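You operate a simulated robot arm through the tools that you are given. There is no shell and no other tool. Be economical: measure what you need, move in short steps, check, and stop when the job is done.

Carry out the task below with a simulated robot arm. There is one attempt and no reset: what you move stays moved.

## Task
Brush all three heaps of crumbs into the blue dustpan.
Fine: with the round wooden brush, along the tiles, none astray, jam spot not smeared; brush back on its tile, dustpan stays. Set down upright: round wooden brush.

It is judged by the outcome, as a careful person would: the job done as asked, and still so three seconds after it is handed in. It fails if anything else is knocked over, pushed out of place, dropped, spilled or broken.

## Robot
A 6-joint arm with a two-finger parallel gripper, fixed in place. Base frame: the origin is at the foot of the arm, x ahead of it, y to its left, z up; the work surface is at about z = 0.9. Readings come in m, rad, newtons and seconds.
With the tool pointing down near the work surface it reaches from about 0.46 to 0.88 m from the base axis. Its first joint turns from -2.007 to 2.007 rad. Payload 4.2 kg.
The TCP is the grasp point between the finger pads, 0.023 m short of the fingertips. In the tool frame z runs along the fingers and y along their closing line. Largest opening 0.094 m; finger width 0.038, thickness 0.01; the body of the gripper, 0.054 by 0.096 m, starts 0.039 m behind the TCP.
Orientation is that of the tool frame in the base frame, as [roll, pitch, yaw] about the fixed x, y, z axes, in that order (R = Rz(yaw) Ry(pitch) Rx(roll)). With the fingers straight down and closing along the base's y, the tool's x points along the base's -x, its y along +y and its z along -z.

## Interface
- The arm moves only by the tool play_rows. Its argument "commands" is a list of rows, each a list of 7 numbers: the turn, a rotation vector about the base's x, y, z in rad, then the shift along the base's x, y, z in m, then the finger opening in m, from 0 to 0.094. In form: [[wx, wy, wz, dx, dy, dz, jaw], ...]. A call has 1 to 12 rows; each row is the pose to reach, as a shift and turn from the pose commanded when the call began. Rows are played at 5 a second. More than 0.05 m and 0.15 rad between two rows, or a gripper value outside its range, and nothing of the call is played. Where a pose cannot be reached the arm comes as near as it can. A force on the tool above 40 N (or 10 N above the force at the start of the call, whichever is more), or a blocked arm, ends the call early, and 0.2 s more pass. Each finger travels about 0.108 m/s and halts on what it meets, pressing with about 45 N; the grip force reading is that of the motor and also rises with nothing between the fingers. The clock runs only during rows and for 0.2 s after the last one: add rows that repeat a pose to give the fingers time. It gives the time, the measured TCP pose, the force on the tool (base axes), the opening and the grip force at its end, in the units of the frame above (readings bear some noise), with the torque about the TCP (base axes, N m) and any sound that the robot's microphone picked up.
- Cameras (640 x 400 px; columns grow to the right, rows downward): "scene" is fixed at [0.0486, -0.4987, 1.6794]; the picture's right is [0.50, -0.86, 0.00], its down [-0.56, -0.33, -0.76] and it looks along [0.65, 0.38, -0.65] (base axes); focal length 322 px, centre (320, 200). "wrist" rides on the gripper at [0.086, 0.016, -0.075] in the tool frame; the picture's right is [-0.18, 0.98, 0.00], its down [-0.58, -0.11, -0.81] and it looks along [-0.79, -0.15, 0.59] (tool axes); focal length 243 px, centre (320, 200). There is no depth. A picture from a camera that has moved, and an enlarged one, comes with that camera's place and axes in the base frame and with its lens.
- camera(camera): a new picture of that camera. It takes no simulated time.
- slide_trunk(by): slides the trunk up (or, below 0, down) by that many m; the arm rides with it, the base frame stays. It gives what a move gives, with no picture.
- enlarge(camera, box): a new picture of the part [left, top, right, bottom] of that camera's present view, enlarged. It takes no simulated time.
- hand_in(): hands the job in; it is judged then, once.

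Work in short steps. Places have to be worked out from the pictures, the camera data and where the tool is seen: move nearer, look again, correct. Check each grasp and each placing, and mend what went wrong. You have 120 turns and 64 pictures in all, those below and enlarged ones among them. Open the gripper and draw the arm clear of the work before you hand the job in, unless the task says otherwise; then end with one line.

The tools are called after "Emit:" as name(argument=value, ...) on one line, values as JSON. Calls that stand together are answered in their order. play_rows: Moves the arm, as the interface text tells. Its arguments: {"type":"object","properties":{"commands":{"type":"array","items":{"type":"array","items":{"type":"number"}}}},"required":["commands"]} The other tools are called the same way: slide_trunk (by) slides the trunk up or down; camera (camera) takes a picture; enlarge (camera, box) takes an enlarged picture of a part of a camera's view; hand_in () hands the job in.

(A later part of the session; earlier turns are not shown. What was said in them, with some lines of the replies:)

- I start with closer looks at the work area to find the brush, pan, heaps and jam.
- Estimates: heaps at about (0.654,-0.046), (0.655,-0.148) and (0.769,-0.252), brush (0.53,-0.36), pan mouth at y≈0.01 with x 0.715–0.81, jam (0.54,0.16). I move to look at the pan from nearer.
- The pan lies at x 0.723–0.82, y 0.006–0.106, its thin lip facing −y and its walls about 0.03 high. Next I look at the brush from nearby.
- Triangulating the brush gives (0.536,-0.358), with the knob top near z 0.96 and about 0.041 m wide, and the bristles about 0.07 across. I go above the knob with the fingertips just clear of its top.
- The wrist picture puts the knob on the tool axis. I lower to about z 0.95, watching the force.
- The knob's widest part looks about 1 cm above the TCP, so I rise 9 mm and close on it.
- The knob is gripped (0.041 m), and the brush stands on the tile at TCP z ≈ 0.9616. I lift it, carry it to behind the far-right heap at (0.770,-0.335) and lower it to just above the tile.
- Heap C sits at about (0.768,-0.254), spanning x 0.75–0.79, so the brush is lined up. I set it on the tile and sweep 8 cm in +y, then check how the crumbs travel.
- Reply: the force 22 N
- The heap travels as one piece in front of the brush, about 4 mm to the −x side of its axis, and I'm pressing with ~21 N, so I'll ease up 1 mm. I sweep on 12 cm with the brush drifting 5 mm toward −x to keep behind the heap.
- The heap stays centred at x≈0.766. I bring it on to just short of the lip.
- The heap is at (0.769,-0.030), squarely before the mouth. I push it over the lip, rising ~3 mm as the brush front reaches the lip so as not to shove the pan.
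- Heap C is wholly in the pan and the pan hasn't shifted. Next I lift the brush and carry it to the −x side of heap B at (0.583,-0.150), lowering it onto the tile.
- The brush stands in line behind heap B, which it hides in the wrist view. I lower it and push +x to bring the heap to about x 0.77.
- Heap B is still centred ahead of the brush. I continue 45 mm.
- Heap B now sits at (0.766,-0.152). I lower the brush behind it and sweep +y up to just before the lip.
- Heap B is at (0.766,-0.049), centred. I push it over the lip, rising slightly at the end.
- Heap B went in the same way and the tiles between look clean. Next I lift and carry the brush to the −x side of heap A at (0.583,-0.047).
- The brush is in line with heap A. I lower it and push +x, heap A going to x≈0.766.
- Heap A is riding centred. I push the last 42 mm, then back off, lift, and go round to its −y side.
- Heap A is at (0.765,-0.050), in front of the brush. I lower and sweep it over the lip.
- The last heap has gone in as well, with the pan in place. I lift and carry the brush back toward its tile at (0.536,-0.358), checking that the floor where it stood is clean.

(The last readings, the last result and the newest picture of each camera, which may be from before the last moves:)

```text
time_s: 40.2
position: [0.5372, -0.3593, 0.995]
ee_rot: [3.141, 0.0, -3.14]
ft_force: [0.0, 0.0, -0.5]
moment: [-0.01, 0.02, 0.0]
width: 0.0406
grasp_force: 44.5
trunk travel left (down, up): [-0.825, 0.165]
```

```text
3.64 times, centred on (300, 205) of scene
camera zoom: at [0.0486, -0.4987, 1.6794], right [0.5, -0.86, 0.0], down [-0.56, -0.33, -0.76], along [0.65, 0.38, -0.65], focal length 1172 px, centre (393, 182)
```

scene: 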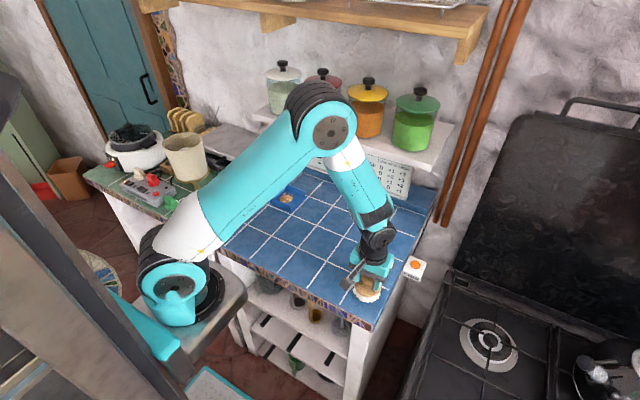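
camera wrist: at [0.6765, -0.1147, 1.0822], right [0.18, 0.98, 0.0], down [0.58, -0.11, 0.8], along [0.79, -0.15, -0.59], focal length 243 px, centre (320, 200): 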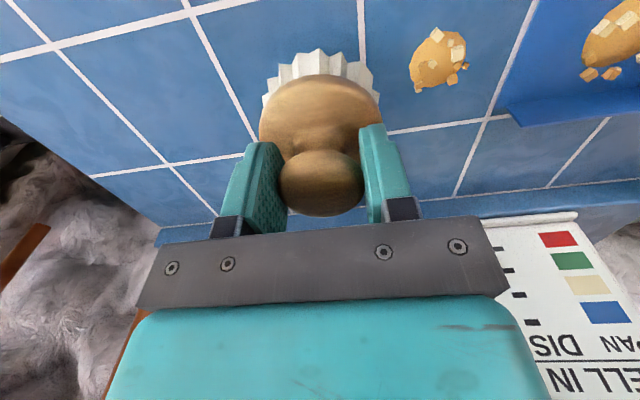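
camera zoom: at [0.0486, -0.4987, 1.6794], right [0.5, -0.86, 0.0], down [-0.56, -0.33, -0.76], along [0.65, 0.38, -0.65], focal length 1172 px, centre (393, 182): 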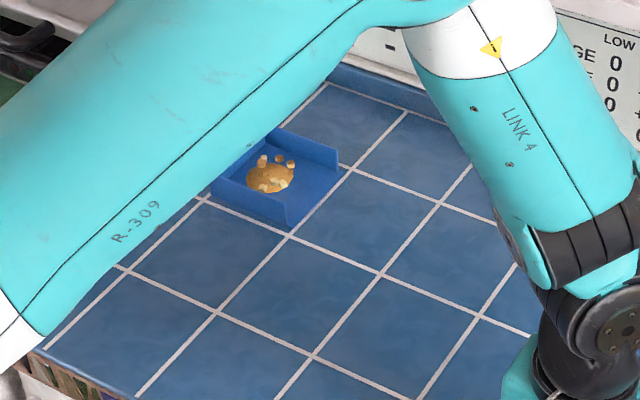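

The tiles are clean, the crumbs are in the pan, and the brush is above its tile. I lower it to its original height.

Emit:
play_rows(commands=[[0, 0, 0, 0, 0, -0.015, 0.03], [0, 0, 0, 0, 0, -0.027, 0.03], [0, 0, 0, 0, 0, -0.031, 0.03], [0, 0, 0, 0, 0, -0.033, 0.03], [0, 0, 0, 0, 0, -0.033, 0.03]])

Emit:
enlarge(camera="scene", box=[330, 250, 410, 310])

```text
time_s: 41.4
position: [0.535, -0.3598, 0.9621]
ee_rot: [3.141, 0.0, -3.142]
ft_force: [0.0, -0.7, -1.2]
moment: [0.02, 0.0, -0.01]
width: 0.041
grasp_force: 45.0
trunk travel left (down, up): [-0.825, 0.165]
```

```text
6.67 times, centred on (370, 280) of scene
camera zoom: at [0.0486, -0.4987, 1.6794], right [0.5, -0.86, 0.0], down [-0.56, -0.33, -0.76], along [0.65, 0.38, -0.65], focal length 2148 px, centre (-13, -333)
```

zoom: 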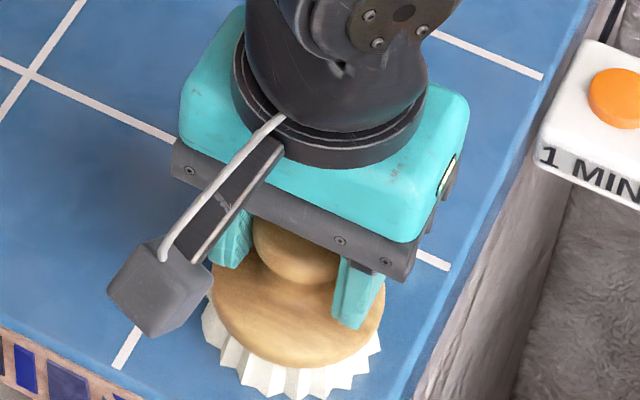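

The pose matches the original within 2 mm. I ease down another millimetre to feel contact before releasing.

Emit:
play_rows(commands=[[0, 0, 0, 0, 0.0015, 0, 0.03], [0, 0, 0, 0, 0.0015, -0.0005, 0.03], [0, 0, 0, 0, 0.0015, -0.001, 0.03], [0, 0, 0, 0, 0.0015, -0.001, 0.03]])

```text
time_s: 42.4
position: [0.5354, -0.3584, 0.9615]
ee_rot: [-3.141, 0.0, 3.141]
ft_force: [-2.8, 2.4, 12.3]
moment: [0.09, 0.03, 0.05]
width: 0.041
grasp_force: 44.8
trunk travel left (down, up): [-0.825, 0.165]
```

Contact is felt at 12 N. I ease up half a millimetre and open the fingers.

Emit:
play_rows(commands=[[0, 0, 0, 0, 0, 0.0006, 0.03], [0, 0, 0, 0, 0, 0.0006, 0.045], [0, 0, 0, 0, 0, 0.0006, 0.06], [0, 0, 0, 0, 0, 0.0006, 0.08], [0, 0, 0, 0, 0, 0.0006, 0.094], [0, 0, 0, 0, 0, 0.0006, 0.094], [0, 0, 0, 0, 0, 0.02, 0.094], [0, 0, 0, 0, 0, 0.05, 0.094], [0, 0, 0, 0, 0, 0.09, 0.094], [0, 0, 0, 0, 0, 0.135, 0.094], [0, 0, 0, 0, 0, 0.18, 0.094]])

Emit:
camera(camera="wrist")

Emit:
enlarge(camera="scene", box=[320, 250, 420, 322])

```text
time_s: 44.8
position: [0.5371, -0.35, 1.1417]
ee_rot: [3.141, 0.0, -3.141]
ft_force: [0.4, 0.0, -0.8]
moment: [0.03, 0.04, -0.01]
width: 0.0939
grasp_force: 0.1
trunk travel left (down, up): [-0.825, 0.165]
```

```text
23 pictures are left
camera wrist: at [0.451, -0.3339, 1.2169], right [0.18, 0.98, 0.0], down [0.58, -0.11, 0.81], along [0.79, -0.15, -0.59], focal length 243 px, centre (320, 200)
```

wrist: 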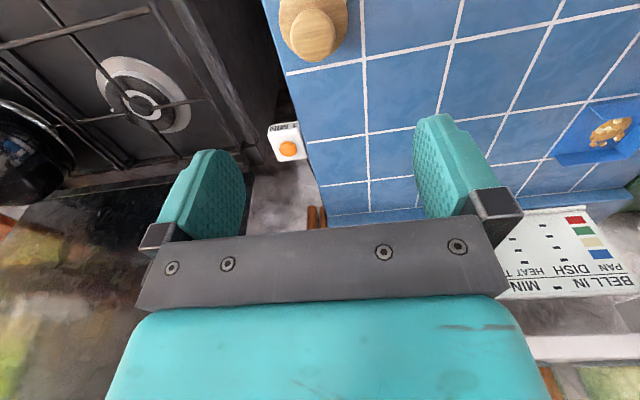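

```text
5.56 times, centred on (370, 286) of scene
camera zoom: at [0.0486, -0.4987, 1.6794], right [0.5, -0.86, 0.0], down [-0.56, -0.33, -0.76], along [0.65, 0.38, -0.65], focal length 1790 px, centre (42, -278)
```

zoom: 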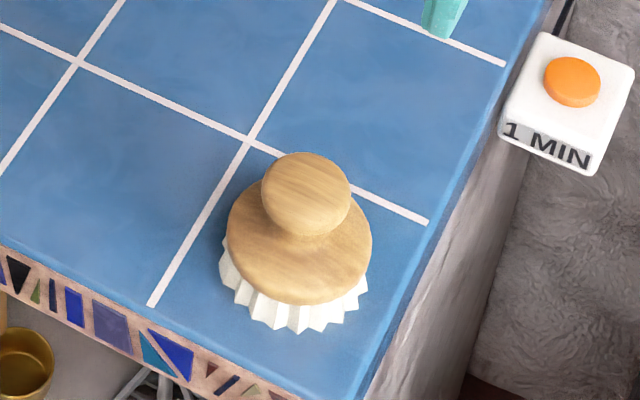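

The brush stands upright on its tile. I move the arm up and back to check the whole counter once.

Emit:
play_rows(commands=[[0, 0, 0, 0, 0.03, 0.03, 0.094], [0, 0, 0, 0, 0.06, 0.06, 0.094], [0, 0, 0, 0, 0.095, 0.09, 0.094], [0, 0, 0, 0, 0.13, 0.11, 0.094], [0, 0, 0, 0, 0.165, 0.12, 0.094], [0, 0, 0, 0, 0.2, 0.12, 0.094], [0, 0, 0, 0, 0.2, 0.12, 0.094]])

Emit:
camera(camera="wrist")

Emit:
enlarge(camera="scene", box=[190, 140, 430, 330])

```text
time_s: 46.4
position: [0.5381, -0.1555, 1.2616]
ee_rot: [-3.14, -0.001, 3.139]
ft_force: [0.8, 0.3, 0.5]
moment: [0.01, 0.04, 0.02]
width: 0.0942
grasp_force: 0.0
trunk travel left (down, up): [-0.825, 0.165]
```

```text
21 pictures are left
camera wrist: at [0.4524, -0.1387, 1.3367], right [0.19, 0.98, 0.0], down [0.58, -0.11, 0.81], along [0.79, -0.15, -0.59], focal length 243 px, centre (320, 200)
```

wrist: 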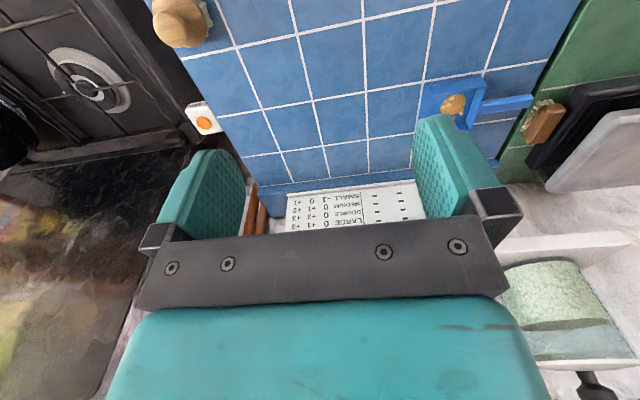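

```text
2.11 times, centred on (310, 235) of scene
camera zoom: at [0.0486, -0.4987, 1.6794], right [0.5, -0.86, 0.0], down [-0.56, -0.33, -0.76], along [0.65, 0.38, -0.65], focal length 678 px, centre (341, 126)
```

zoom: 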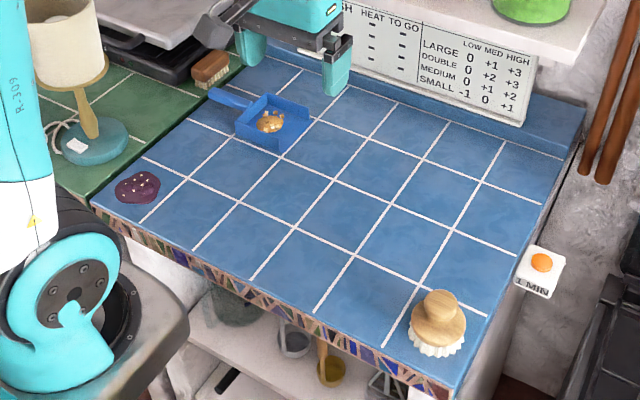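

The counter is clean, the pan is in its place with the crumbs inside, the jam is untouched, and the brush is upright on its tile. I hand in.

Emit:
hand_in()

```text
The job is handed in.
```

All three heaps of crumbs are in the blue dustpan, which hasn't moved; the tiles are clean, the jam spot is untouched, and the round wooden brush stands upright back on its tile.
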